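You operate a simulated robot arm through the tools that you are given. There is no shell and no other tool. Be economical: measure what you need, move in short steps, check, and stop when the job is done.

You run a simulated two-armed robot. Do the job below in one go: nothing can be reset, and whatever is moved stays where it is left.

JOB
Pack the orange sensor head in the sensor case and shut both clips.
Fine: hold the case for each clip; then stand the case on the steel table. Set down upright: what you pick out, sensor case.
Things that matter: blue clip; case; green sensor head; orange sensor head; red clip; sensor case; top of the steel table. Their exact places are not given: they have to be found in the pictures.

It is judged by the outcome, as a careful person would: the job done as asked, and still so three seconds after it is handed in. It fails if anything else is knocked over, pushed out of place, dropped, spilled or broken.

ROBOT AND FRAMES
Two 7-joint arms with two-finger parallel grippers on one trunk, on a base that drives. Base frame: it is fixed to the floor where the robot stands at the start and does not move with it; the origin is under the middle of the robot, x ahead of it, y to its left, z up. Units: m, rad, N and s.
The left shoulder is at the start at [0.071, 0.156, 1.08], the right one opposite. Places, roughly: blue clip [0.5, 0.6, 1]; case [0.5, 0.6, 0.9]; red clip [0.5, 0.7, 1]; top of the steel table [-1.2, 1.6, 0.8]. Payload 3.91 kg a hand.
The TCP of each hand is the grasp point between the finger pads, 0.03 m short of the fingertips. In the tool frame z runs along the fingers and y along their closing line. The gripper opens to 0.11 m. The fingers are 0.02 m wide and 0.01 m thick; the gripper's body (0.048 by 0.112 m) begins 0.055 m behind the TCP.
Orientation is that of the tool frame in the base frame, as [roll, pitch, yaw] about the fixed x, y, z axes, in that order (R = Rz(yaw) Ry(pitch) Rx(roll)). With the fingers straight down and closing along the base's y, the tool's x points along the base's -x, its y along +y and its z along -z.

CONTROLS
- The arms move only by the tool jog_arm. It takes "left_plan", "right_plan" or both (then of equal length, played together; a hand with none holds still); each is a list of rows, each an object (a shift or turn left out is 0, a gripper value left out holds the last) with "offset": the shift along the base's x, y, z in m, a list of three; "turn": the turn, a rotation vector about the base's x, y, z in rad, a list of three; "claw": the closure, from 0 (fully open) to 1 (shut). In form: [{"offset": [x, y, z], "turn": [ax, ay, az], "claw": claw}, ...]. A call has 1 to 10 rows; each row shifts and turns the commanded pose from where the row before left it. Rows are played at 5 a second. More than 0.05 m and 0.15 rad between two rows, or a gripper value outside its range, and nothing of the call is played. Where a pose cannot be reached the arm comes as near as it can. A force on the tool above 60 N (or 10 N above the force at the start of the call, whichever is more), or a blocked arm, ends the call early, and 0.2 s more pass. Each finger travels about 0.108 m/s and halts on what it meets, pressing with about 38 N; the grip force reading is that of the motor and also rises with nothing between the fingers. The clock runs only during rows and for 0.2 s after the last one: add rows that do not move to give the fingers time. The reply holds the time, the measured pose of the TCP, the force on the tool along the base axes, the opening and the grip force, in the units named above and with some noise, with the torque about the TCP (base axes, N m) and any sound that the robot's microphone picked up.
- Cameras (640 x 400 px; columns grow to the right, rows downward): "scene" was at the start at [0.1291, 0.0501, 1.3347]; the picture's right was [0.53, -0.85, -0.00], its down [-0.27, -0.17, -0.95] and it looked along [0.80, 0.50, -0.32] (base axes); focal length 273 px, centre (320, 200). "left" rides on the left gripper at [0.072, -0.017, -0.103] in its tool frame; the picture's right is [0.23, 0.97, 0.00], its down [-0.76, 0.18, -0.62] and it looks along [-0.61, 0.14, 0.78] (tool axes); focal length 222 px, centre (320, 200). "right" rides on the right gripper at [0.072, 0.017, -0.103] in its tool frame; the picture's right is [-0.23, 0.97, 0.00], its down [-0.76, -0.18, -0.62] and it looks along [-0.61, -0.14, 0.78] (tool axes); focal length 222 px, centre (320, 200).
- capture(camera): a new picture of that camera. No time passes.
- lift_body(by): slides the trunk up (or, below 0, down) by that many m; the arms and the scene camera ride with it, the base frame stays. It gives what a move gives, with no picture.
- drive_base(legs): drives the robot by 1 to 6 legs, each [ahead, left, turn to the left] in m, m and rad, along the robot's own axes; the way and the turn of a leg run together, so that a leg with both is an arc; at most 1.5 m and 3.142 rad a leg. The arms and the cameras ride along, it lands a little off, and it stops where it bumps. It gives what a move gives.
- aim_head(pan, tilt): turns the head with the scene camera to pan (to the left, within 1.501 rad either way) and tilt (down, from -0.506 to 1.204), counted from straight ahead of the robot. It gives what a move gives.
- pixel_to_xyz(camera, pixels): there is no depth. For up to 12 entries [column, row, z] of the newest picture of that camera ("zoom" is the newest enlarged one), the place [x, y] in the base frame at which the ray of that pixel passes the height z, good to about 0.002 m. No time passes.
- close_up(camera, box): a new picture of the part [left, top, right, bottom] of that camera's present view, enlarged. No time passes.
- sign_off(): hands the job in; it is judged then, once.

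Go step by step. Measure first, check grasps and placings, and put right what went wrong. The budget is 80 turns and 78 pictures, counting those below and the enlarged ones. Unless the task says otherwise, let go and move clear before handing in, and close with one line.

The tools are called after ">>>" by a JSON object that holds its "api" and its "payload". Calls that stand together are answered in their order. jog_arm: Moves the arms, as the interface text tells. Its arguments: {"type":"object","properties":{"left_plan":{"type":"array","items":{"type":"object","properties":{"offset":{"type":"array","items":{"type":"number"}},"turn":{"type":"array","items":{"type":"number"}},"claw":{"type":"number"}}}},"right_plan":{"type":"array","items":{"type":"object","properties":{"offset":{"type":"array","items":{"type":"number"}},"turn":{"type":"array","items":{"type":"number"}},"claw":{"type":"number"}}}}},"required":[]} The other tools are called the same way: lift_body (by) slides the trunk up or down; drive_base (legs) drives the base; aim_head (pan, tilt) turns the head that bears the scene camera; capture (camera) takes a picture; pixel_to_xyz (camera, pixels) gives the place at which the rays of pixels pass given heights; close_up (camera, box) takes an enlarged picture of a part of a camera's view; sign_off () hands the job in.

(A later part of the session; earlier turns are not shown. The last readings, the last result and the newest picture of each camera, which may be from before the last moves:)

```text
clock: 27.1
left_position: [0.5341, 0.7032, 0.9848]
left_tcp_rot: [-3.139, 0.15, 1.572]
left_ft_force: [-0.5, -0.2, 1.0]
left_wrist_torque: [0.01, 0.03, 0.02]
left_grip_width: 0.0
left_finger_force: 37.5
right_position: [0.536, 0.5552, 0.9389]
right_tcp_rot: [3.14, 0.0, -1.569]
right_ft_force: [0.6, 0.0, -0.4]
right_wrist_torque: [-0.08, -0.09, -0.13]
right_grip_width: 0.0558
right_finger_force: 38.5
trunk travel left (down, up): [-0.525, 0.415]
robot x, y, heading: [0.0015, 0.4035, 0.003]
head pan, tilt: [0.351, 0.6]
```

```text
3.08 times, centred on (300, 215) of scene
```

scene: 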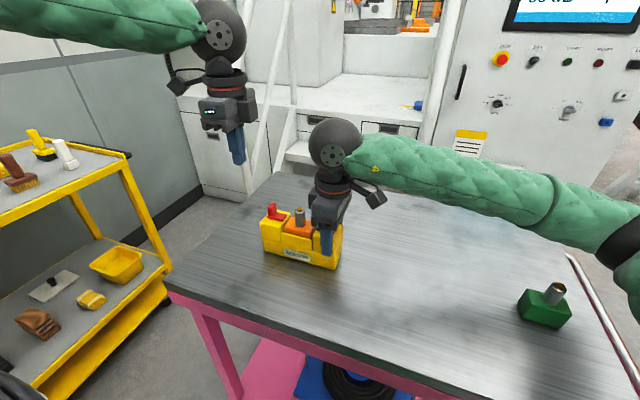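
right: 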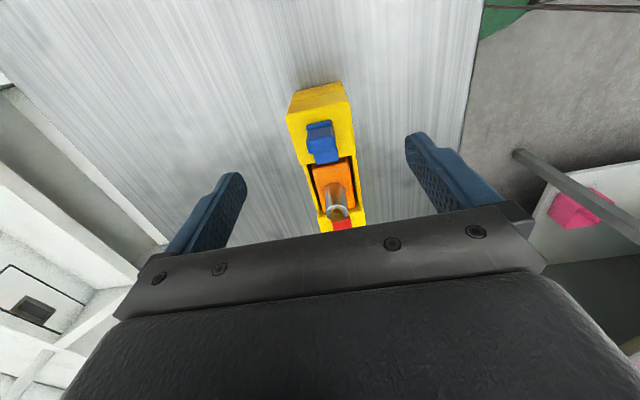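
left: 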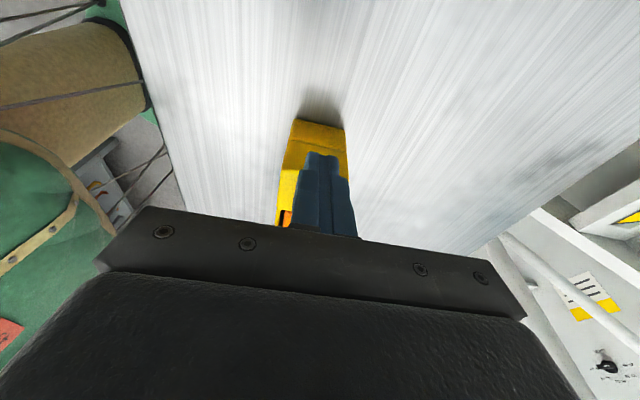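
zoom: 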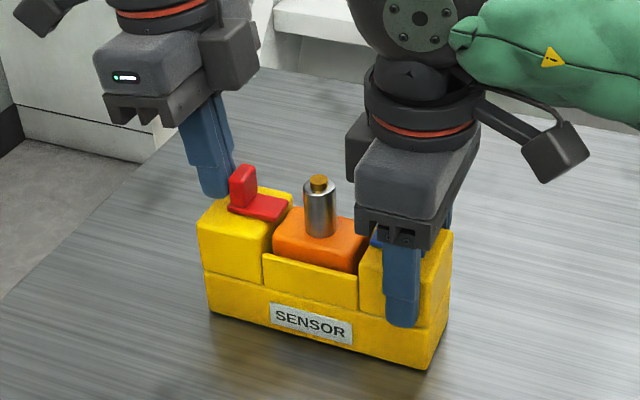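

Almost touching with no force yet. Continuing the push.

>>> {"api": "jog_arm", "payload": {"left_plan": [{"offset": [0, -0.004, 0]}, {"offset": [0, -0.004, 0]}, {"offset": [0, -0.004, 0]}, {}]}}

>>> {"api": "close_up", "payload": {"camera": "scene", "box": [240, 150, 360, 280]}}

```text
clock: 28.1
left_position: [0.5359, 0.6927, 0.9845]
left_tcp_rot: [-3.141, 0.147, 1.574]
left_ft_force: [-2.3, 38.3, 8.2]
left_wrist_torque: [0.95, -0.08, -0.04]
left_grip_width: 0.0
left_finger_force: 38.2
right_position: [0.5365, 0.5549, 0.9388]
right_tcp_rot: [3.141, -0.002, -1.57]
right_ft_force: [3.7, -35.3, 0.0]
right_wrist_torque: [-0.4, -0.05, -0.17]
right_grip_width: 0.0555
right_finger_force: 38.4
trunk travel left (down, up): [-0.525, 0.415]
robot x, y, heading: [-0.0003, 0.4044, 0.001]
head pan, tilt: [0.351, 0.6]
```

```text
3.08 times, centred on (300, 215) of scene
```

zoom: 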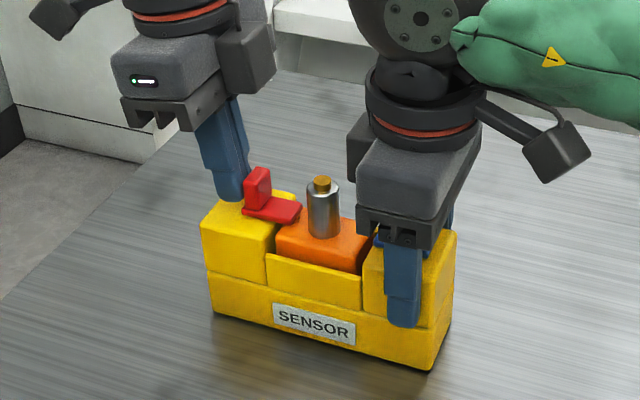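

The red plate now slides over the block against about 38 N. I'll keep pushing in small steps to find its stop or click.

>>> {"api": "jog_arm", "payload": {"left_plan": [{"offset": [0, -0.003, 0]}, {"offset": [0, -0.003, 0]}, {"offset": [0, -0.003, 0]}, {}]}}

>>> {"api": "close_up", "payload": {"camera": "scene", "box": [240, 150, 360, 280]}}

```text
clock: 29.1
left_position: [0.5342, 0.6841, 0.9841]
left_tcp_rot: [-3.14, 0.148, 1.575]
left_ft_force: [0.2, 37.8, 5.9]
left_wrist_torque: [1.04, -0.03, 0.03]
left_grip_width: 0.0
left_finger_force: 37.9
right_position: [0.5359, 0.5558, 0.9391]
right_tcp_rot: [3.139, 0.002, -1.569]
right_ft_force: [0.5, -35.2, 0.1]
right_wrist_torque: [-0.17, -0.14, 0.14]
right_grip_width: 0.0559
right_finger_force: 38.5
trunk travel left (down, up): [-0.525, 0.415]
robot x, y, heading: [0.0003, 0.3981, 0.001]
head pan, tilt: [0.351, 0.6]
```

```text
3.08 times, centred on (300, 215) of scene
```

zoom: 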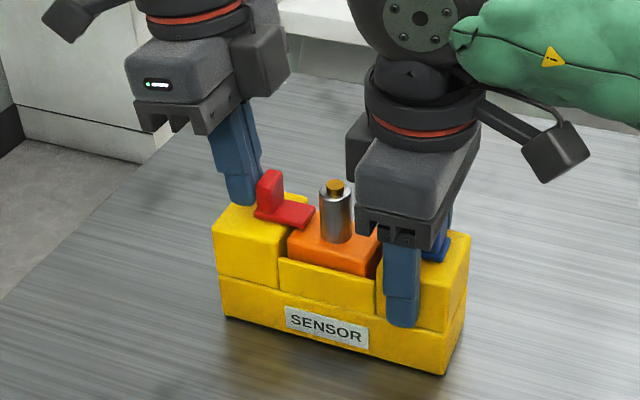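

The case slipped about 9 mm in the right grip under 35 N, and the red clip has moved about 9 mm. I'll back off the left hand and look closely at the clip.

>>> {"api": "jog_arm", "payload": {"left_plan": [{"offset": [0, 0.01, 0]}, {"offset": [0, 0.03, 0.01]}, {}]}}

>>> {"api": "close_up", "payload": {"camera": "scene", "box": [255, 190, 345, 280]}}

>>> {"api": "close_up", "payload": {"camera": "left", "box": [250, 90, 390, 230]}}

```text
clock: 29.9
left_position: [0.5335, 0.7235, 0.9958]
left_tcp_rot: [-3.14, 0.148, 1.573]
left_ft_force: [-0.4, 0.1, 0.3]
left_wrist_torque: [-0.02, 0.03, 0.01]
left_grip_width: 0.0002
left_finger_force: 37.8
right_position: [0.535, 0.556, 0.9395]
right_tcp_rot: [-3.141, 0.0, -1.569]
right_ft_force: [1.8, -2.2, 2.1]
right_wrist_torque: [-0.5, -0.13, 0.06]
right_grip_width: 0.0557
right_finger_force: 37.8
trunk travel left (down, up): [-0.525, 0.415]
robot x, y, heading: [-0.0012, 0.4029, 0.001]
head pan, tilt: [0.351, 0.6]
```

```text
4.44 times, centred on (300, 235) of scene
```

zoom: 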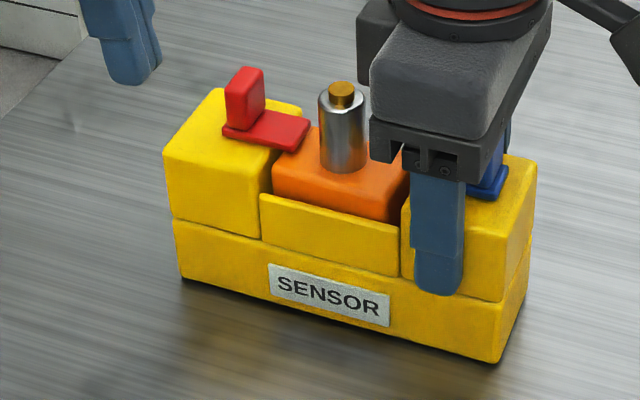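

```text
2.86 times, centred on (320, 160) of left
```

zoom: 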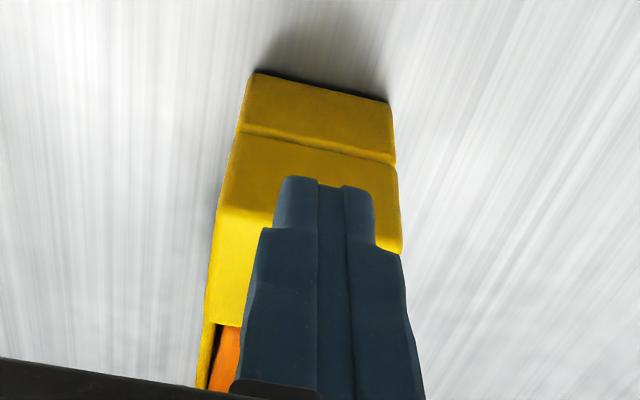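

>>> {"api": "pixel_to_xyz", "payload": {"camera": "scene", "pixels": [[293.9, 222.8, 0.945], [297.7, 217.4, 0.945], [278, 220.4, 0.945], [268.9, 252.6, 0.86], [340.5, 271.5, 0.86], [304.7, 208.8, 0.983], [283.6, 205.5, 0.978], [265.3, 226, 0.94], [289, 239, 0.94]]}}

```text
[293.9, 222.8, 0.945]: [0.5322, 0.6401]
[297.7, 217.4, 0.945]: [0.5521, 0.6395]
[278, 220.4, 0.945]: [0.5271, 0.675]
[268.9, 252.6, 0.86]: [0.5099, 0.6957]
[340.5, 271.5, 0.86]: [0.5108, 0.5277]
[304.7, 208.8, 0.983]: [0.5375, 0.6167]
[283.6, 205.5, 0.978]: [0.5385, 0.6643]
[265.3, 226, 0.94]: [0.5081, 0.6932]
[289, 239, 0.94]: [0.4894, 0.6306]
```

Case now at y 0.528–0.696. The red clip travelled roughly 6–10 mm, so I need to know whether it hit its stop. I'll raise the left hand for a good wrist-camera view of it.

>>> {"api": "jog_arm", "payload": {"left_plan": [{"offset": [0, 0.02, 0.04], "turn": [0.149, 0, 0]}, {"offset": [0, 0.03, 0.04]}, {"offset": [0, 0.0, 0.04]}, {}]}}

>>> {"api": "close_up", "payload": {"camera": "left", "box": [250, 60, 390, 200]}}

```text
clock: 30.9
left_position: [0.5357, 0.7738, 1.115]
left_tcp_rot: [-3.14, 0.002, 1.575]
left_ft_force: [-0.9, 0.1, 0.6]
left_wrist_torque: [-0.02, -0.01, 0.01]
left_grip_width: 0.0
left_finger_force: 37.5
right_position: [0.536, 0.5567, 0.9389]
right_tcp_rot: [3.141, -0.002, -1.569]
right_ft_force: [0.2, -2.7, 2.1]
right_wrist_torque: [-0.58, -0.04, 0.03]
right_grip_width: 0.0558
right_finger_force: 38.0
trunk travel left (down, up): [-0.525, 0.415]
robot x, y, heading: [-0.0023, 0.4049, -0.002]
head pan, tilt: [0.351, 0.6]
```

```text
2.86 times, centred on (320, 130) of left
```

zoom: 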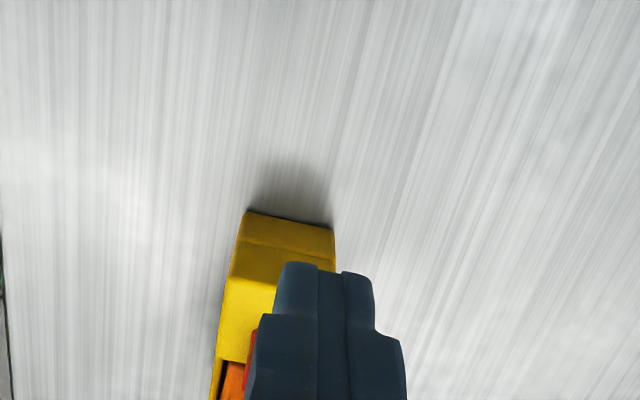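

Fingers occlude the view, so I'll shift the left hand toward −x, open it and look again.

>>> {"api": "jog_arm", "payload": {"left_plan": [{"offset": [0.0, -0.04, 0.03], "claw": 0}, {"offset": [0, -0.03, 0.03]}, {"offset": [0, 0, 0.03]}, {}]}}

>>> {"api": "capture", "payload": {"camera": "left"}}

>>> {"api": "close_up", "payload": {"camera": "left", "box": [265, 80, 365, 200]}}

```text
clock: 31.9
left_position: [0.5344, 0.7027, 1.2068]
left_tcp_rot: [3.14, -0.001, 1.575]
left_ft_force: [-0.1, -0.2, 0.6]
left_wrist_torque: [-0.01, -0.01, 0.0]
left_grip_width: 0.1098
left_finger_force: 0.1
right_position: [0.5352, 0.5568, 0.9393]
right_tcp_rot: [-3.141, 0.002, -1.569]
right_ft_force: [-0.6, 0.2, 2.6]
right_wrist_torque: [-0.36, 0.03, 0.0]
right_grip_width: 0.0559
right_finger_force: 37.7
trunk travel left (down, up): [-0.525, 0.415]
robot x, y, heading: [0.0011, 0.4046, -0.003]
head pan, tilt: [0.351, 0.6]
```

```text
37 pictures are left
```

left: 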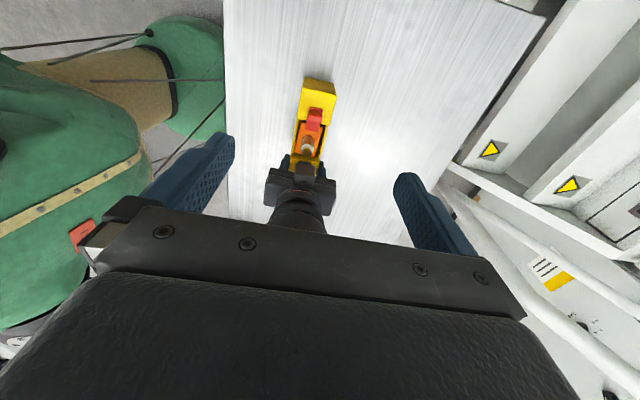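

```text
3.33 times, centred on (315, 140) of left
```

zoom: 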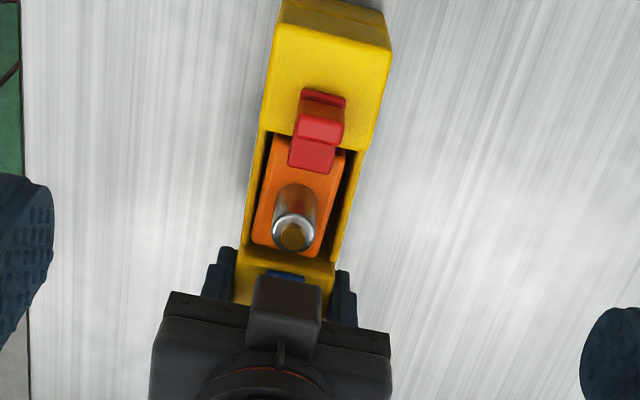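

>>> {"api": "pixel_to_xyz", "payload": {"camera": "zoom", "pixels": [[281, 22, 0.94], [391, 50, 0.94], [262, 130, 0.94], [372, 152, 0.94], [288, 163, 0.945], [333, 174, 0.945], [302, 88, 0.945], [347, 97, 0.945], [295, 230, 0.975], [253, 243, 0.939], [310, 258, 0.939], [278, 138, 0.939]]}}

```text
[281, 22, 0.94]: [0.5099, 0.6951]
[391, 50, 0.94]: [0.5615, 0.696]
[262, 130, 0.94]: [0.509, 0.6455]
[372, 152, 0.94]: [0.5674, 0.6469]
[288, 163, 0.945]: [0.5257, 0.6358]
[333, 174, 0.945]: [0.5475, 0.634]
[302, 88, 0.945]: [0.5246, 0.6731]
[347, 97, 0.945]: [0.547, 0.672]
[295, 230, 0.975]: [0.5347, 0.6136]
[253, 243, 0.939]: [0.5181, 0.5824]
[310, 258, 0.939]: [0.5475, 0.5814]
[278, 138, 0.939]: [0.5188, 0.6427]
```

The red plate now spans y 0.635–0.673 against the tower at 0.646–0.696. It has travelled about 12 mm and overlaps the block by about 8 mm, after which the case slid rigidly, so this reads as its end stop. Next, the left hand grips the red tower.

>>> {"api": "jog_arm", "payload": {"left_plan": [{"offset": [0.001, -0.015, -0.045]}, {"offset": [0, -0.006, -0.045]}, {"offset": [0, 0, -0.045]}, {"offset": [0, 0, -0.045]}, {"offset": [0, 0, -0.045]}, {"offset": [0, 0, -0.03]}, {"offset": [0, 0, -0.013]}, {}]}}

>>> {"api": "close_up", "payload": {"camera": "scene", "box": [230, 150, 370, 290]}}

```text
clock: 33.7
left_position: [0.5325, 0.6827, 0.9371]
left_tcp_rot: [-3.141, 0.0, 1.572]
left_ft_force: [-0.4, 0.2, 0.6]
left_wrist_torque: [-0.02, -0.01, -0.01]
left_grip_width: 0.1098
left_finger_force: 0.0
right_position: [0.5352, 0.5548, 0.9399]
right_tcp_rot: [-3.141, 0.0, -1.569]
right_ft_force: [1.6, -0.3, 3.6]
right_wrist_torque: [-0.49, -0.14, 0.02]
right_grip_width: 0.056
right_finger_force: 38.8
trunk travel left (down, up): [-0.525, 0.415]
robot x, y, heading: [-0.0012, 0.4043, -0.003]
head pan, tilt: [0.351, 0.6]
```

```text
2.86 times, centred on (300, 220) of scene
```

zoom: 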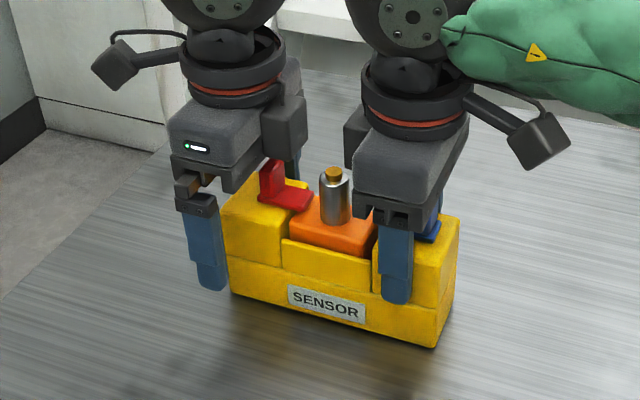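

The left fingers straddle the red tower. I'll close, then release the right hand, lift it and move it outside the blue clip with its top leaning −y.

>>> {"api": "jog_arm", "payload": {"left_plan": [{"offset": [0.002, 0, 0], "claw": 1}, {}, {}, {}, {}, {}, {}], "right_plan": [{}, {}, {}, {"claw": 0}, {}, {}, {"offset": [0, 0, 0.02]}]}}

>>> {"api": "jog_arm", "payload": {"right_plan": [{"offset": [0, 0, 0.045]}, {"offset": [0, -0.01, 0.045]}, {"offset": [0, -0.03, 0.01], "claw": 1, "turn": [0.149, 0, 0]}, {"offset": [0, -0.02, 0]}, {"offset": [0, 0, -0.03]}, {"offset": [0, 0, -0.03]}, {"offset": [0, 0, -0.015]}, {}]}}

>>> {"api": "close_up", "payload": {"camera": "scene", "box": [230, 150, 370, 290]}}

```text
clock: 35.3
left_position: [0.5352, 0.6822, 0.9376]
left_tcp_rot: [3.141, 0.0, 1.573]
left_ft_force: [-1.2, 1.6, 0.4]
left_wrist_torque: [-0.33, -0.07, -0.14]
left_grip_width: 0.0557
left_finger_force: 38.0
right_position: [0.5371, 0.5553, 0.9597]
right_tcp_rot: [-3.14, -0.001, -1.569]
right_ft_force: [0.0, 0.2, -0.2]
right_wrist_torque: [0.0, -0.01, -0.01]
right_grip_width: 0.1101
right_finger_force: 0.1
trunk travel left (down, up): [-0.525, 0.415]
robot x, y, heading: [-0.002, 0.4039, 0.002]
head pan, tilt: [0.351, 0.6]
```

```text
clock: 37.1
left_position: [0.5363, 0.6817, 0.937]
left_tcp_rot: [-3.141, 0.001, 1.573]
left_ft_force: [0.0, -1.1, -0.6]
left_wrist_torque: [-0.07, -0.06, -0.05]
left_grip_width: 0.0557
left_finger_force: 37.9
right_position: [0.5385, 0.497, 0.9836]
right_tcp_rot: [3.141, 0.148, -1.569]
right_ft_force: [0.3, -0.1, -0.8]
right_wrist_torque: [0.0, -0.01, 0.01]
right_grip_width: 0.0
right_finger_force: 37.7
trunk travel left (down, up): [-0.525, 0.415]
robot x, y, heading: [0.0003, 0.4001, -0.002]
head pan, tilt: [0.351, 0.6]
```

```text
2.86 times, centred on (300, 220) of scene
```

zoom: 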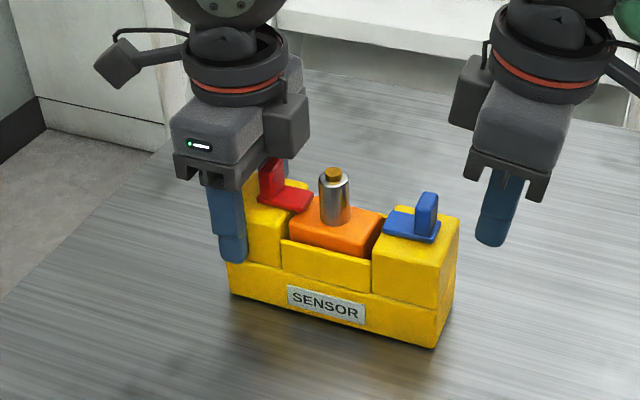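

The blue tab is clear ahead of the right fingertips. Pushing +y, slow near contact.

>>> {"api": "jog_arm", "payload": {"right_plan": [{"offset": [-0.002, 0.01, 0]}, {"offset": [0, 0.01, 0]}, {"offset": [0, 0.005, 0]}, {"offset": [0, 0.004, 0]}]}}

>>> {"api": "jog_arm", "payload": {"right_plan": [{"offset": [0, 0.004, 0]}]}}

>>> {"api": "jog_arm", "payload": {"right_plan": [{"offset": [0, 0.003, 0]}]}}

>>> {"api": "jog_arm", "payload": {"right_plan": [{"offset": [0, 0.003, 0]}]}}

>>> {"api": "close_up", "payload": {"camera": "scene", "box": [230, 150, 370, 290]}}

```text
clock: 38.1
left_position: [0.5353, 0.6818, 0.9367]
left_tcp_rot: [3.141, -0.001, 1.572]
left_ft_force: [1.2, -0.2, -0.1]
left_wrist_torque: [0.04, -0.07, 0.02]
left_grip_width: 0.0558
left_finger_force: 37.8
right_position: [0.5342, 0.5254, 0.9816]
right_tcp_rot: [3.141, 0.147, -1.57]
right_ft_force: [0.7, -0.5, -0.1]
right_wrist_torque: [-0.01, -0.01, 0.01]
right_grip_width: 0.0
right_finger_force: 37.9
trunk travel left (down, up): [-0.525, 0.415]
robot x, y, heading: [0.0009, 0.4045, 0.001]
head pan, tilt: [0.351, 0.6]
```

```text
clock: 38.5
left_position: [0.5344, 0.6825, 0.9362]
left_tcp_rot: [-3.139, 0.0, 1.572]
left_ft_force: [-0.7, 2.2, 0.1]
left_wrist_torque: [-0.04, -0.09, -0.01]
left_grip_width: 0.0556
left_finger_force: 37.7
right_position: [0.5351, 0.5282, 0.9836]
right_tcp_rot: [-3.14, 0.147, -1.569]
right_ft_force: [0.3, -0.5, -0.5]
right_wrist_torque: [-0.04, -0.02, -0.03]
right_grip_width: 0.0001
right_finger_force: 37.8
trunk travel left (down, up): [-0.525, 0.415]
robot x, y, heading: [-0.0025, 0.4002, 0.003]
head pan, tilt: [0.351, 0.6]
```

```text
clock: 38.9
left_position: [0.535, 0.6829, 0.937]
left_tcp_rot: [-3.141, 0.0, 1.573]
left_ft_force: [-0.6, 1.1, -0.1]
left_wrist_torque: [0.08, -0.05, -0.02]
left_grip_width: 0.0557
left_finger_force: 38.3
right_position: [0.5349, 0.5327, 0.9829]
right_tcp_rot: [-3.141, 0.149, -1.57]
right_ft_force: [-0.2, -0.4, 0.1]
right_wrist_torque: [-0.04, 0.01, -0.02]
right_grip_width: 0.0
right_finger_force: 37.7
trunk travel left (down, up): [-0.525, 0.415]
robot x, y, heading: [-0.0019, 0.4053, -0.0]
head pan, tilt: [0.351, 0.6]
```

```text
clock: 39.3
left_position: [0.5345, 0.682, 0.937]
left_tcp_rot: [-3.141, 0.0, 1.572]
left_ft_force: [-0.1, 0.5, 0.1]
left_wrist_torque: [0.09, -0.02, 0.02]
left_grip_width: 0.0559
left_finger_force: 37.8
right_position: [0.5352, 0.5347, 0.9829]
right_tcp_rot: [-3.141, 0.147, -1.569]
right_ft_force: [0.2, -0.1, -0.2]
right_wrist_torque: [0.02, 0.0, 0.0]
right_grip_width: 0.0002
right_finger_force: 37.3
trunk travel left (down, up): [-0.525, 0.415]
robot x, y, heading: [0.0007, 0.399, 0.0]
head pan, tilt: [0.351, 0.6]
```

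```text
2.86 times, centred on (300, 220) of scene
```

zoom: 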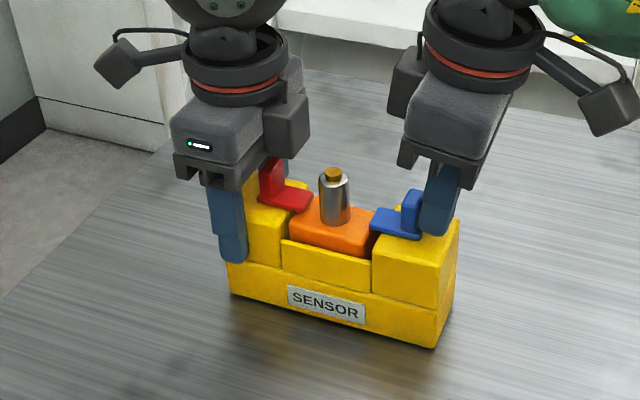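

The blue clip is already sliding at nearly zero force. I'll continue in 2 mm steps watching for the stop.

>>> {"api": "jog_arm", "payload": {"right_plan": [{"offset": [0, 0.002, 0]}]}}

>>> {"api": "jog_arm", "payload": {"right_plan": [{"offset": [0, 0.002, 0]}]}}

>>> {"api": "jog_arm", "payload": {"right_plan": [{"offset": [0, 0.002, 0]}]}}

>>> {"api": "jog_arm", "payload": {"right_plan": [{"offset": [0, 0.002, 0]}]}}

>>> {"api": "close_up", "payload": {"camera": "scene", "box": [230, 150, 370, 290]}}

```text
clock: 39.7
left_position: [0.5339, 0.6818, 0.937]
left_tcp_rot: [3.141, -0.001, 1.571]
left_ft_force: [0.4, 1.0, 0.4]
left_wrist_torque: [0.09, -0.03, 0.02]
left_grip_width: 0.0558
left_finger_force: 38.0
right_position: [0.5342, 0.5375, 0.9831]
right_tcp_rot: [3.14, 0.148, -1.569]
right_ft_force: [0.1, -0.8, 0.2]
right_wrist_torque: [0.01, 0.02, -0.02]
right_grip_width: 0.0
right_finger_force: 38.0
trunk travel left (down, up): [-0.525, 0.415]
robot x, y, heading: [-0.0012, 0.401, 0.006]
head pan, tilt: [0.351, 0.6]
```

```text
clock: 40.1
left_position: [0.5362, 0.6829, 0.9371]
left_tcp_rot: [3.142, -0.001, 1.572]
left_ft_force: [0.4, 0.8, 0.2]
left_wrist_torque: [0.1, -0.08, 0.04]
left_grip_width: 0.056
left_finger_force: 37.8
right_position: [0.5351, 0.5389, 0.9821]
right_tcp_rot: [-3.14, 0.149, -1.57]
right_ft_force: [0.0, 0.1, 0.7]
right_wrist_torque: [0.01, 0.04, 0.0]
right_grip_width: 0.0
right_finger_force: 38.2
trunk travel left (down, up): [-0.525, 0.415]
robot x, y, heading: [0.0022, 0.4018, -0.002]
head pan, tilt: [0.351, 0.6]
```

```text
clock: 40.5
left_position: [0.5353, 0.6813, 0.9371]
left_tcp_rot: [3.141, 0.0, 1.575]
left_ft_force: [-1.2, 13.7, 1.4]
left_wrist_torque: [-0.72, -0.04, -0.01]
left_grip_width: 0.0557
left_finger_force: 38.6
right_position: [0.5347, 0.5404, 0.9825]
right_tcp_rot: [-3.141, 0.147, -1.57]
right_ft_force: [-0.2, -13.5, -3.1]
right_wrist_torque: [-0.5, 0.01, 0.0]
right_grip_width: 0.0
right_finger_force: 37.9
trunk travel left (down, up): [-0.525, 0.415]
robot x, y, heading: [0.0009, 0.4026, 0.001]
head pan, tilt: [0.351, 0.6]
```

```text
clock: 40.9
left_position: [0.5345, 0.6818, 0.9373]
left_tcp_rot: [-3.14, 0.0, 1.573]
left_ft_force: [1.5, 31.2, -1.1]
left_wrist_torque: [-0.31, -0.18, 0.15]
left_grip_width: 0.056
left_finger_force: 37.8
right_position: [0.5344, 0.5424, 0.9843]
right_tcp_rot: [3.141, 0.147, -1.569]
right_ft_force: [-0.9, -31.5, -0.1]
right_wrist_torque: [-0.87, 0.13, 0.01]
right_grip_width: 0.0
right_finger_force: 37.1
trunk travel left (down, up): [-0.525, 0.415]
robot x, y, heading: [0.0028, 0.4009, 0.004]
head pan, tilt: [0.351, 0.6]
```

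```text
2.86 times, centred on (300, 220) of scene
```

zoom: 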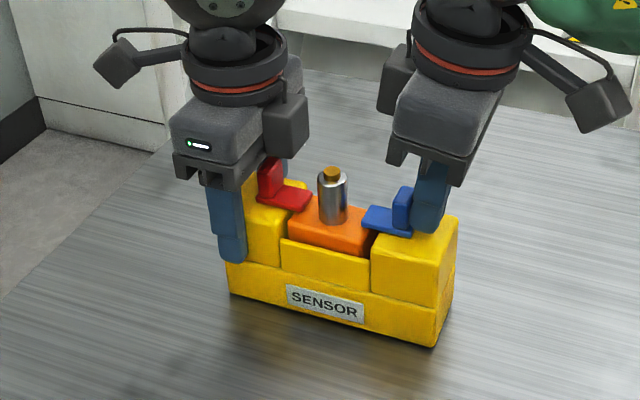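

Force rose 0→14→31 N over the last 4 mm after free travel, so blue has reached its end stop. I'll retract the right hand and rise to verify both clips from above.

>>> {"api": "jog_arm", "payload": {"right_plan": [{"offset": [0, -0.02, 0]}, {"offset": [0, -0.02, 0.03], "turn": [-0.149, 0, 0]}, {"offset": [0, 0.0, 0.045], "claw": 0}, {"offset": [0, 0.02, 0.045]}, {"offset": [0, 0.02, 0.045]}, {"offset": [0, 0, 0.045]}, {}]}}

>>> {"api": "close_up", "payload": {"camera": "right", "box": [265, 70, 385, 190]}}

>>> {"api": "close_up", "payload": {"camera": "scene", "box": [255, 190, 345, 280]}}

```text
clock: 42.5
left_position: [0.5354, 0.6822, 0.9373]
left_tcp_rot: [-3.14, 0.0, 1.571]
left_ft_force: [0.0, -0.5, -0.5]
left_wrist_torque: [0.27, -0.06, 0.01]
left_grip_width: 0.0559
left_finger_force: 37.9
right_position: [0.5372, 0.5432, 1.1939]
right_tcp_rot: [3.14, 0.002, -1.567]
right_ft_force: [0.0, -0.3, 0.8]
right_wrist_torque: [-0.01, 0.02, 0.0]
right_grip_width: 0.1101
right_finger_force: 0.0
trunk travel left (down, up): [-0.525, 0.415]
robot x, y, heading: [0.0008, 0.4016, 0.004]
head pan, tilt: [0.351, 0.6]
```

```text
3.33 times, centred on (325, 130) of right
```

zoom: 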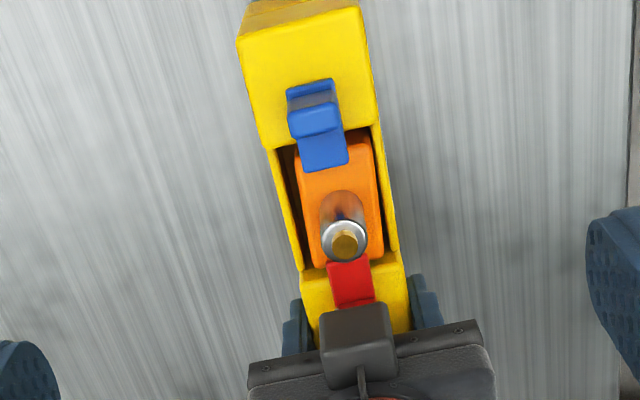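

```text
4.44 times, centred on (300, 235) of scene
```

zoom: 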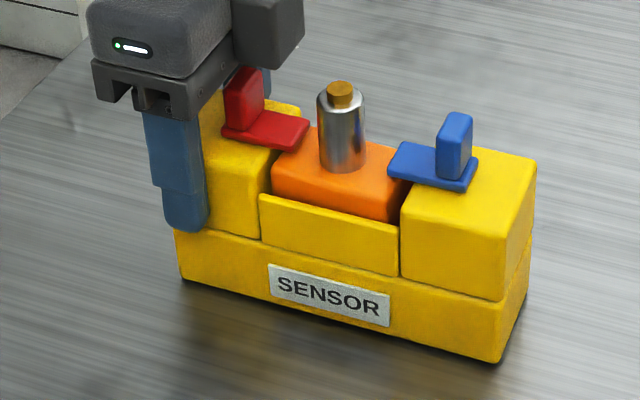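

>>> {"api": "pixel_to_xyz", "payload": {"camera": "scene", "pixels": [[315.3, 228.7, 0.945], [318.5, 221.9, 0.945], [333.1, 232.7, 0.945], [340.5, 271.5, 0.86]]}}

```text
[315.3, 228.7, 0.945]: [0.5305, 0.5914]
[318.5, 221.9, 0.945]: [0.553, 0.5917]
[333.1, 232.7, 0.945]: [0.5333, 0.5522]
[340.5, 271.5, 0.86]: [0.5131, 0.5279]
```

The numbers suggest blue may have travelled farther than red. I'll measure both in one overhead view.

>>> {"api": "close_up", "payload": {"camera": "right", "box": [265, 70, 385, 190]}}

>>> {"api": "pixel_to_xyz", "payload": {"camera": "zoom", "pixels": [[238, 38, 0.94], [360, 10, 0.94], [262, 150, 0.94], [380, 122, 0.94], [286, 88, 0.945], [332, 78, 0.945], [302, 170, 0.945], [349, 160, 0.945], [327, 266, 0.945], [369, 258, 0.945], [300, 275, 0.94], [344, 240, 0.98]]}}

```text
3.33 times, centred on (325, 130) of right
```

zoom: 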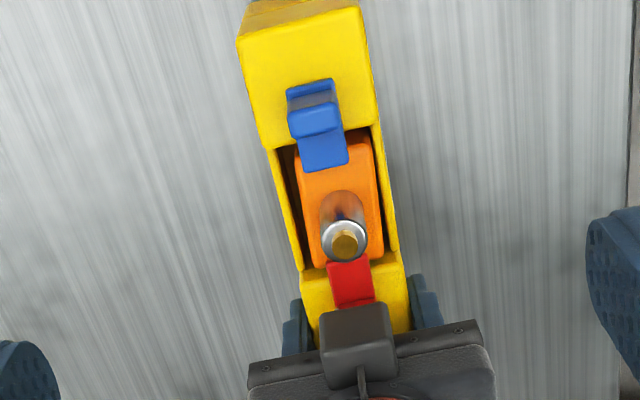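

```text
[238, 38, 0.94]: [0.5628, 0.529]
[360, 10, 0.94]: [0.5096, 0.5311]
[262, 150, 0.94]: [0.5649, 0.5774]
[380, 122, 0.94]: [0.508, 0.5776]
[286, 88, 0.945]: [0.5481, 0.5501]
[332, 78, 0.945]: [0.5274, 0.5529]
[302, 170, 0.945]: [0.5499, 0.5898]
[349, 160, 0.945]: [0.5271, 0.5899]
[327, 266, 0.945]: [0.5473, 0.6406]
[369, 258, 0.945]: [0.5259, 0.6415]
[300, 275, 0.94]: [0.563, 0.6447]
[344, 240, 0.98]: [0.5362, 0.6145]
```

Both clips match within measuring error: about 9–10 mm past their towers over the block, and outer gaps of about 20 mm, so both are at their stops. Now the right hand grips the blue tower again for a two-handed lift.

>>> {"api": "jog_arm", "payload": {"right_plan": [{"offset": [-0.001, 0, -0.045]}, {"offset": [0, 0, -0.045]}, {"offset": [0, 0, -0.045]}, {"offset": [0, 0, -0.045]}, {"offset": [0, 0, -0.045]}, {"offset": [0, 0, -0.032]}, {"claw": 1}, {}, {}, {}]}}

>>> {"api": "close_up", "payload": {"camera": "scene", "box": [230, 150, 370, 290]}}

>>> {"api": "aim_head", "payload": {"pan": 1.5, "tilt": 0.4}}

>>> {"api": "capture", "payload": {"camera": "scene"}}

```text
clock: 44.7
left_position: [0.5343, 0.6814, 0.9365]
left_tcp_rot: [-3.141, 0.0, 1.572]
left_ft_force: [-9.5, 1.7, 3.8]
left_wrist_torque: [-0.44, 0.27, -0.9]
left_grip_width: 0.0555
left_finger_force: 38.0
right_position: [0.5351, 0.5441, 0.9358]
right_tcp_rot: [3.141, 0.001, -1.569]
right_ft_force: [9.4, -1.4, -5.1]
right_wrist_torque: [-0.29, -0.26, -0.43]
right_grip_width: 0.0556
right_finger_force: 37.6
trunk travel left (down, up): [-0.525, 0.415]
robot x, y, heading: [-0.0032, 0.4048, 0.001]
head pan, tilt: [0.351, 0.6]
```

```text
2.86 times, centred on (300, 220) of scene
```

zoom: 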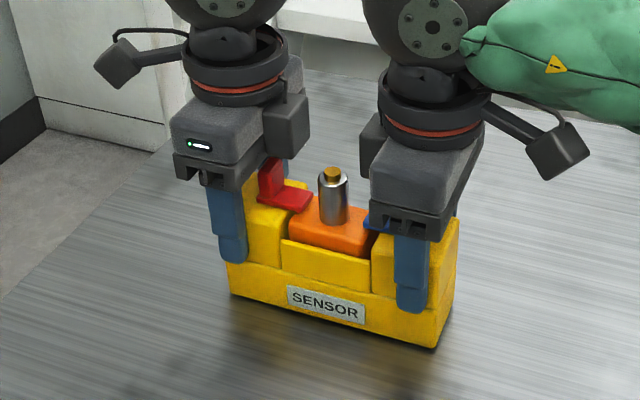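

```text
clock: 46.1
left_position: [0.5348, 0.6823, 0.9369]
left_tcp_rot: [-3.139, -0.001, 1.572]
left_ft_force: [-14.0, 4.6, 6.9]
left_wrist_torque: [-0.57, 0.1, -1.0]
left_grip_width: 0.0558
left_finger_force: 37.9
right_position: [0.5358, 0.544, 0.936]
right_tcp_rot: [3.142, 0.0, -1.568]
right_ft_force: [14.6, -5.0, -7.3]
right_wrist_torque: [-0.66, -0.09, -0.96]
right_grip_width: 0.0559
right_finger_force: 38.0
trunk travel left (down, up): [-0.525, 0.415]
robot x, y, heading: [-0.0004, 0.4053, 0.003]
head pan, tilt: [1.499, 0.4]
```

```text
27 pictures are left
```

scene: 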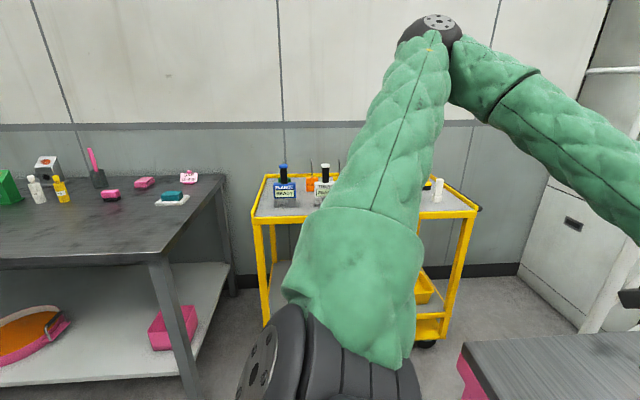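

The two grips push against each other by about 14 N in x, so I'll relax that by 1 mm while lifting together. I'll also measure the steel table's edges, near corner (148,258) and far corner (225,178).

>>> {"api": "pixel_to_xyz", "payload": {"camera": "scene", "pixels": [[148, 260, 0.8], [226, 178, 0.8], [0, 268, 0.8], [148, 260, 0.85], [226, 178, 0.85], [0, 268, 0.85], [172, 203, 0.8], [112, 200, 0.8], [62, 202, 0.8], [483, 210, 0.85], [252, 222, 0.85], [198, 395, 0.0]]}}

>>> {"api": "jog_arm", "payload": {"left_plan": [{"offset": [-0.0005, 0, 0]}, {}], "right_plan": [{"offset": [0.0005, 0, 0]}, {}]}}

```text
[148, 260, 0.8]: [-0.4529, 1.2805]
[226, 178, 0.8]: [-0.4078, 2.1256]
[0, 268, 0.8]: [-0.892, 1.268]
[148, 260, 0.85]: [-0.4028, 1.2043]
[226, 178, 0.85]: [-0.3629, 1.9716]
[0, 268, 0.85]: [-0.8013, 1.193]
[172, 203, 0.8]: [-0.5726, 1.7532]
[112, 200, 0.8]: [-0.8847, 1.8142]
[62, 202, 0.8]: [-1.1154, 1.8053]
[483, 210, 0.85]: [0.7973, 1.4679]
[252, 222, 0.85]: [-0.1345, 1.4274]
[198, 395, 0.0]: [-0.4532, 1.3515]
```

```text
clock: 46.7
left_position: [0.5368, 0.6831, 0.938]
left_tcp_rot: [-3.141, 0.001, 1.574]
left_ft_force: [-4.8, 11.1, 3.3]
left_wrist_torque: [-0.46, 0.42, -0.03]
left_grip_width: 0.0558
left_finger_force: 38.0
right_position: [0.5348, 0.5435, 0.9348]
right_tcp_rot: [3.141, -0.001, -1.568]
right_ft_force: [3.3, -11.7, -5.4]
right_wrist_torque: [-0.26, -0.4, -0.41]
right_grip_width: 0.0557
right_finger_force: 37.7
trunk travel left (down, up): [-0.525, 0.415]
robot x, y, heading: [-0.0011, 0.403, 0.002]
head pan, tilt: [1.499, 0.4]
```

The steel table's front edge is at y≈1.28 and its right end at x≈−0.45, with a clear front strip. I'll lift the case with both hands in step by 10 cm and check.

>>> {"api": "jog_arm", "payload": {"left_plan": [{"offset": [0, 0.0005, 0.01]}, {"offset": [0, 0, 0.02]}, {"offset": [0, 0, 0.02]}, {"offset": [0, 0, 0.025]}, {"offset": [0, 0, 0.025]}, {}], "right_plan": [{"offset": [0, -0.0005, 0.01]}, {"offset": [0, 0, 0.02]}, {"offset": [0, 0, 0.02]}, {"offset": [0, 0, 0.025]}, {"offset": [0, 0, 0.025]}, {}]}}

>>> {"api": "aim_head", "payload": {"pan": 0.35, "tilt": 0.6}}

>>> {"api": "capture", "payload": {"camera": "scene"}}

```text
clock: 48.1
left_position: [0.5367, 0.6812, 1.0356]
left_tcp_rot: [-3.141, 0.001, 1.572]
left_ft_force: [-21.1, 0.3, -7.7]
left_wrist_torque: [0.69, 0.01, -1.44]
left_grip_width: 0.0559
left_finger_force: 38.3
right_position: [0.5342, 0.5437, 1.0354]
right_tcp_rot: [3.141, -0.001, -1.57]
right_ft_force: [20.3, 1.0, 5.2]
right_wrist_torque: [0.17, -0.03, -1.49]
right_grip_width: 0.056
right_finger_force: 37.4
trunk travel left (down, up): [-0.525, 0.415]
robot x, y, heading: [-0.0015, 0.4013, 0.002]
head pan, tilt: [1.499, 0.4]
```

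```text
clock: 49.4
left_position: [0.5359, 0.6813, 1.0377]
left_tcp_rot: [-3.14, 0.001, 1.572]
left_ft_force: [-15.7, -5.0, -17.5]
left_wrist_torque: [1.02, 0.13, -1.01]
left_grip_width: 0.056
left_finger_force: 37.8
right_position: [0.5349, 0.5425, 1.035]
right_tcp_rot: [-3.142, 0.0, -1.571]
right_ft_force: [14.4, 5.3, 14.8]
right_wrist_torque: [1.24, -0.16, -1.01]
right_grip_width: 0.0558
right_finger_force: 38.0
trunk travel left (down, up): [-0.525, 0.415]
robot x, y, heading: [-0.0036, 0.4033, 0.002]
head pan, tilt: [0.351, 0.6]
```

```text
26 pictures are left
```

scene: 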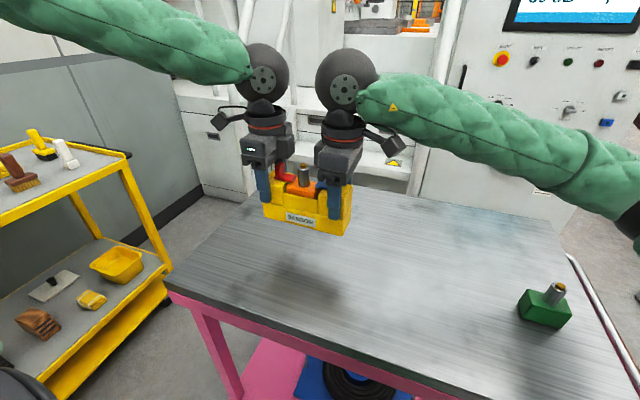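

The case is lifted level in both hands. I'll trim out the internal forces, then back off 0.4 m and turn left 90° toward the steel table.

>>> {"api": "jog_arm", "payload": {"left_plan": [{"offset": [-0.0007, -0.0003, -0.0008]}, {}], "right_plan": [{"offset": [0.0007, 0.0003, 0.0008]}, {}]}}

>>> {"api": "drive_base", "payload": {"legs": [[-0.4, 0, 0]]}}

>>> {"api": "capture", "payload": {"camera": "scene"}}

```text
clock: 50.0
left_position: [0.5372, 0.6801, 1.0364]
left_tcp_rot: [3.14, 0.002, 1.575]
left_ft_force: [-7.4, -3.0, 2.5]
left_wrist_torque: [-0.65, 0.44, -0.37]
left_grip_width: 0.0556
left_finger_force: 37.6
right_position: [0.5349, 0.5425, 1.0358]
right_tcp_rot: [3.139, -0.002, -1.567]
right_ft_force: [5.7, 3.5, -6.3]
right_wrist_torque: [0.06, -0.42, -0.6]
right_grip_width: 0.056
right_finger_force: 38.0
trunk travel left (down, up): [-0.525, 0.415]
robot x, y, heading: [0.0013, 0.406, 0.0]
head pan, tilt: [0.351, 0.6]
```

```text
clock: 52.6
left_position: [0.1257, 0.6801, 1.0362]
left_tcp_rot: [-3.141, 0.002, 1.574]
left_ft_force: [-8.0, -0.6, 9.3]
left_wrist_torque: [-0.73, -0.06, -0.58]
left_grip_width: 0.0558
left_finger_force: 38.0
right_position: [0.1249, 0.5423, 1.0364]
right_tcp_rot: [-3.141, 0.001, -1.567]
right_ft_force: [7.3, 0.1, -13.4]
right_wrist_torque: [-0.82, 0.01, -0.47]
right_grip_width: 0.0559
right_finger_force: 38.1
trunk travel left (down, up): [-0.525, 0.415]
robot x, y, heading: [-0.4117, 0.4019, 0.008]
head pan, tilt: [0.351, 0.6]
```

```text
25 pictures are left
```

scene: 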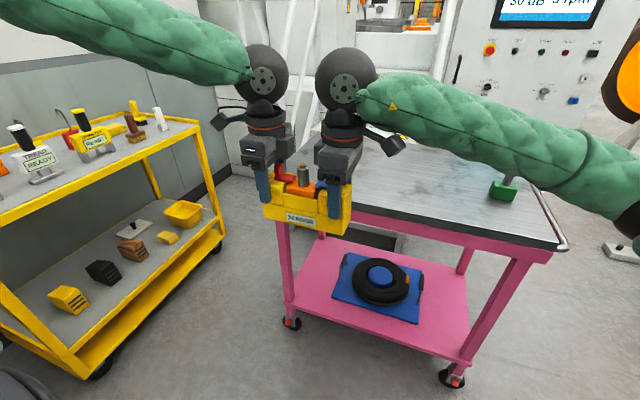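

Case is steady. Turning left 90°.

>>> {"api": "drive_base", "payload": {"legs": [[0, 0, 0.785], [0, 0, 0.777]]}}

>>> {"api": "capture", "payload": {"camera": "scene"}}

```text
clock: 57.1
left_position: [-0.6847, 0.9399, 1.035]
left_tcp_rot: [-3.141, 0.0, 3.134]
left_ft_force: [0.6, -11.8, -0.4]
left_wrist_torque: [-0.03, -0.03, -0.84]
left_grip_width: 0.0557
left_finger_force: 37.9
right_position: [-0.5445, 0.9381, 1.0372]
right_tcp_rot: [3.141, -0.001, -0.009]
right_ft_force: [-0.6, 11.9, -3.6]
right_wrist_torque: [0.02, -0.22, -0.87]
right_grip_width: 0.0558
right_finger_force: 37.5
trunk travel left (down, up): [-0.525, 0.415]
robot x, y, heading: [-0.4094, 0.4021, 1.562]
head pan, tilt: [0.351, 0.6]
```

```text
24 pictures are left
```

scene: 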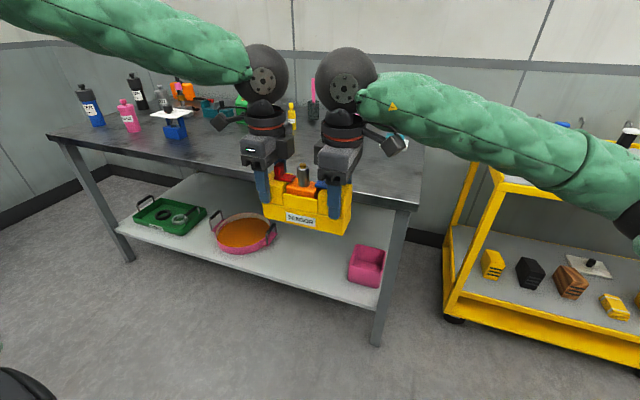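

The steel table is straight ahead, with its front edge running from (48,135) to (418,208). I'll check the edge and the nearest clutter.

>>> {"api": "pixel_to_xyz", "payload": {"camera": "scene", "pixels": [[418, 208, 0.8], [48, 135, 0.8], [175, 138, 0.8], [132, 132, 0.8], [245, 160, 0.8], [230, 130, 0.8], [418, 208, 0.82], [380, 345, 0.0], [405, 145, 0.8], [372, 165, 0.8], [378, 188, 0.8]]}}

>>> {"api": "close_up", "payload": {"camera": "scene", "box": [220, 80, 430, 220]}}

```text
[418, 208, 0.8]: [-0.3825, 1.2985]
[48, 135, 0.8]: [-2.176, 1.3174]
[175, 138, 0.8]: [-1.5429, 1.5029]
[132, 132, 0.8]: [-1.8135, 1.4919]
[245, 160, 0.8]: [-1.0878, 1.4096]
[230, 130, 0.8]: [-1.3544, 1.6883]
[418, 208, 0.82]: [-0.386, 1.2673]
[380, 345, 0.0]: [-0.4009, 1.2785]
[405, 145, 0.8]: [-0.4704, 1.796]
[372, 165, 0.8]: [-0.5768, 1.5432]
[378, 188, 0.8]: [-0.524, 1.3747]
```

```text
2.86 times, centred on (325, 150) of scene
```

zoom: 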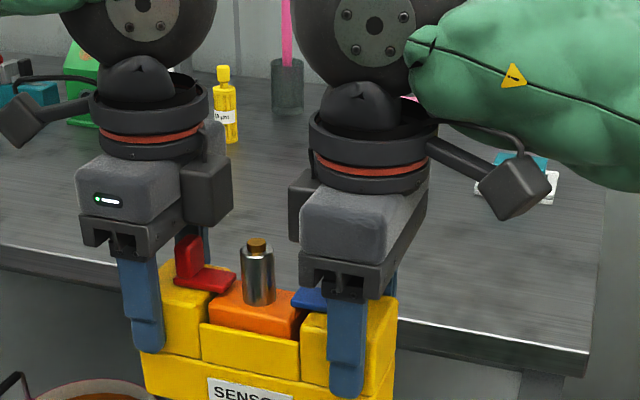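

The strip y 1.3–1.65 is clear between x −1.0 and −0.45. I'll drive forward 0.49 and left 0.13 so the case is over about (−0.75, 1.43).

>>> {"api": "drive_base", "payload": {"legs": [[0, 0.13, 0], [0.3, 0, 0], [0.19, 0, 0]]}}

>>> {"api": "aim_head", "payload": {"pan": 0.35, "tilt": 0.7}}

>>> {"api": "capture", "payload": {"camera": "scene"}}

```text
clock: 61.2
left_position: [-0.8073, 1.4367, 1.0358]
left_tcp_rot: [-3.14, -0.001, 3.13]
left_ft_force: [1.5, -8.1, -1.1]
left_wrist_torque: [-0.04, -0.02, -0.64]
left_grip_width: 0.0556
left_finger_force: 37.5
right_position: [-0.669, 1.4335, 1.0361]
right_tcp_rot: [3.139, 0.001, -0.011]
right_ft_force: [-0.5, 9.3, -3.8]
right_wrist_torque: [-0.04, -0.14, -0.64]
right_grip_width: 0.0554
right_finger_force: 38.4
trunk travel left (down, up): [-0.525, 0.415]
robot x, y, heading: [-0.5391, 0.8951, 1.565]
head pan, tilt: [0.351, 0.6]
```

```text
clock: 61.8
left_position: [-0.8078, 1.4354, 1.035]
left_tcp_rot: [-3.139, 0.002, 3.129]
left_ft_force: [-0.3, -2.3, -1.0]
left_wrist_torque: [0.22, 0.04, -0.11]
left_grip_width: 0.0557
left_finger_force: 37.5
right_position: [-0.669, 1.4323, 1.0379]
right_tcp_rot: [3.141, 0.0, -0.012]
right_ft_force: [1.5, 2.1, -2.3]
right_wrist_torque: [-0.2, -0.08, -0.16]
right_grip_width: 0.0557
right_finger_force: 37.5
trunk travel left (down, up): [-0.525, 0.415]
robot x, y, heading: [-0.5363, 0.8957, 1.561]
head pan, tilt: [0.351, 0.7]
```

```text
22 pictures are left
```

scene: 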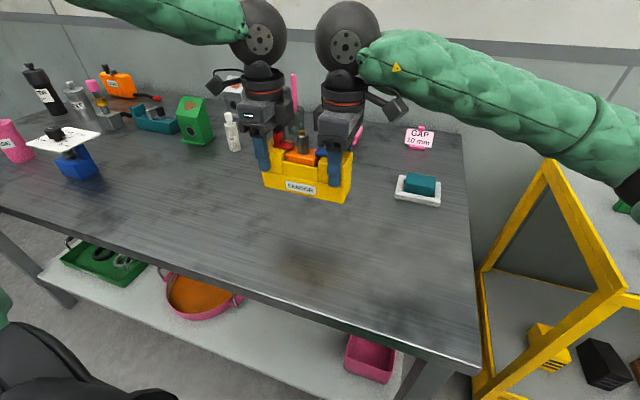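

Below the case the table is clear (shadow at about (300,270)). I'll lower 0.13 m in step, then go slowly.

>>> {"api": "jog_arm", "payload": {"left_plan": [{"offset": [0, 0, -0.03]}, {"offset": [0, 0, -0.03]}, {"offset": [0, 0, -0.03]}, {"offset": [0, 0, -0.025]}, {"offset": [0, 0, -0.015]}, {}], "right_plan": [{"offset": [0, 0, -0.03]}, {"offset": [0, 0, -0.03]}, {"offset": [0, 0, -0.03]}, {"offset": [0, 0, -0.025]}, {"offset": [0, 0, -0.015]}, {}]}}

>>> {"api": "close_up", "payload": {"camera": "scene", "box": [210, 150, 410, 320]}}

```text
clock: 63.0
left_position: [-0.8041, 1.4364, 0.9213]
left_tcp_rot: [3.127, 0.0, 3.126]
left_ft_force: [-10.8, -10.5, 40.5]
left_wrist_torque: [-2.14, -0.16, -0.35]
left_grip_width: 0.0559
left_finger_force: 38.1
right_position: [-0.6695, 1.4326, 0.921]
right_tcp_rot: [-3.132, 0.009, -0.014]
right_ft_force: [10.9, 0.2, 22.2]
right_wrist_torque: [-0.41, -0.62, -0.38]
right_grip_width: 0.0562
right_finger_force: 37.9
trunk travel left (down, up): [-0.525, 0.415]
robot x, y, heading: [-0.5363, 0.897, 1.562]
head pan, tilt: [0.351, 0.7]
stopped in row 5 (left hand): the force on the tool passed its limit at 92 N (the readings are from after the stop); the commanded pose is now the measured one
```

```text
2.35 times, centred on (310, 235) of scene
```

zoom: 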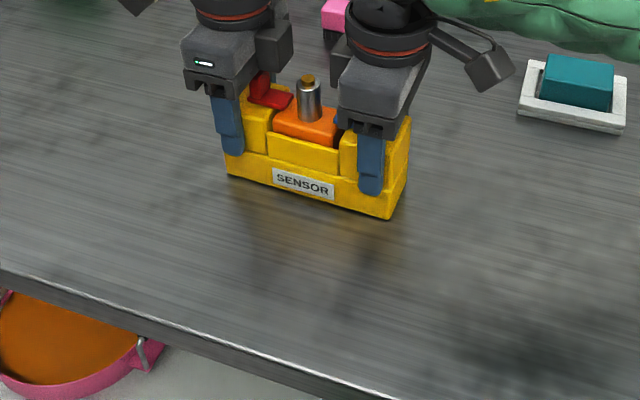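

The case met the table top earlier than expected (z≈0.845). It is standing on it, and I'll relieve the downward push before releasing.

>>> {"api": "jog_arm", "payload": {"left_plan": [{"offset": [0, 0, 0.001]}, {}], "right_plan": [{"offset": [0, 0, 0.0005]}, {}]}}

>>> {"api": "close_up", "payload": {"camera": "scene", "box": [245, 170, 365, 250]}}

```text
clock: 63.6
left_position: [-0.8038, 1.4373, 0.9209]
left_tcp_rot: [3.13, 0.0, 3.128]
left_ft_force: [-9.6, -10.7, 51.1]
left_wrist_torque: [-2.17, -0.11, -0.7]
left_grip_width: 0.056
left_finger_force: 38.0
right_position: [-0.6704, 1.4331, 0.9201]
right_tcp_rot: [-3.13, 0.011, -0.016]
right_ft_force: [8.0, 8.0, 31.8]
right_wrist_torque: [-0.4, -0.39, -0.81]
right_grip_width: 0.0557
right_finger_force: 37.6
trunk travel left (down, up): [-0.525, 0.415]
robot x, y, heading: [-0.5393, 0.8947, 1.558]
head pan, tilt: [0.351, 0.7]
```

```text
5.00 times, centred on (305, 210) of scene
```

zoom: 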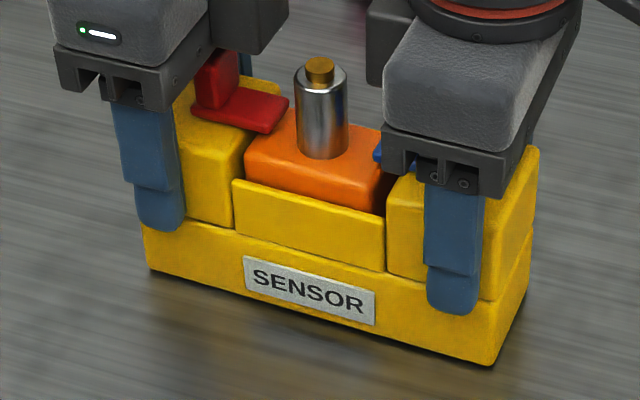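

Still pressing down at about 51 and 32 N, so I'll ease both up a few millimetres.

>>> {"api": "jog_arm", "payload": {"left_plan": [{"offset": [0, 0, 0.003]}, {"offset": [0, 0, 0.0015]}, {}], "right_plan": [{"offset": [0, 0, 0.002]}, {"offset": [0, 0, 0.001]}, {}]}}

```text
clock: 64.4
left_position: [-0.8057, 1.4387, 0.921]
left_tcp_rot: [3.137, 0.001, 3.128]
left_ft_force: [9.9, -11.8, -6.8]
left_wrist_torque: [-0.83, 0.54, -0.31]
left_grip_width: 0.056
left_finger_force: 38.0
right_position: [-0.6706, 1.4331, 0.92]
right_tcp_rot: [-3.133, 0.01, -0.015]
right_ft_force: [-3.7, 6.5, 26.4]
right_wrist_torque: [-0.17, 0.84, -0.73]
right_grip_width: 0.0562
right_finger_force: 38.3
trunk travel left (down, up): [-0.525, 0.415]
robot x, y, heading: [-0.5358, 0.8966, 1.561]
head pan, tilt: [0.351, 0.7]
```

>>> {"api": "jog_arm", "payload": {"left_plan": [{"offset": [-0.0005, 0, -0.0005]}, {}], "right_plan": [{"offset": [0, 0, 0.0022]}, {}]}}

```text
clock: 65.0
left_position: [-0.8062, 1.4385, 0.9214]
left_tcp_rot: [3.131, 0.0, 3.127]
left_ft_force: [12.2, -22.3, 19.7]
left_wrist_torque: [-0.85, -1.05, -1.4]
left_grip_width: 0.0562
left_finger_force: 38.0
right_position: [-0.6705, 1.4337, 0.9201]
right_tcp_rot: [-3.137, 0.004, -0.016]
right_ft_force: [-13.0, 19.2, -16.2]
right_wrist_torque: [0.37, -0.76, -1.09]
right_grip_width: 0.0561
right_finger_force: 37.8
trunk travel left (down, up): [-0.525, 0.415]
robot x, y, heading: [-0.5399, 0.8956, 1.562]
head pan, tilt: [0.351, 0.7]
```

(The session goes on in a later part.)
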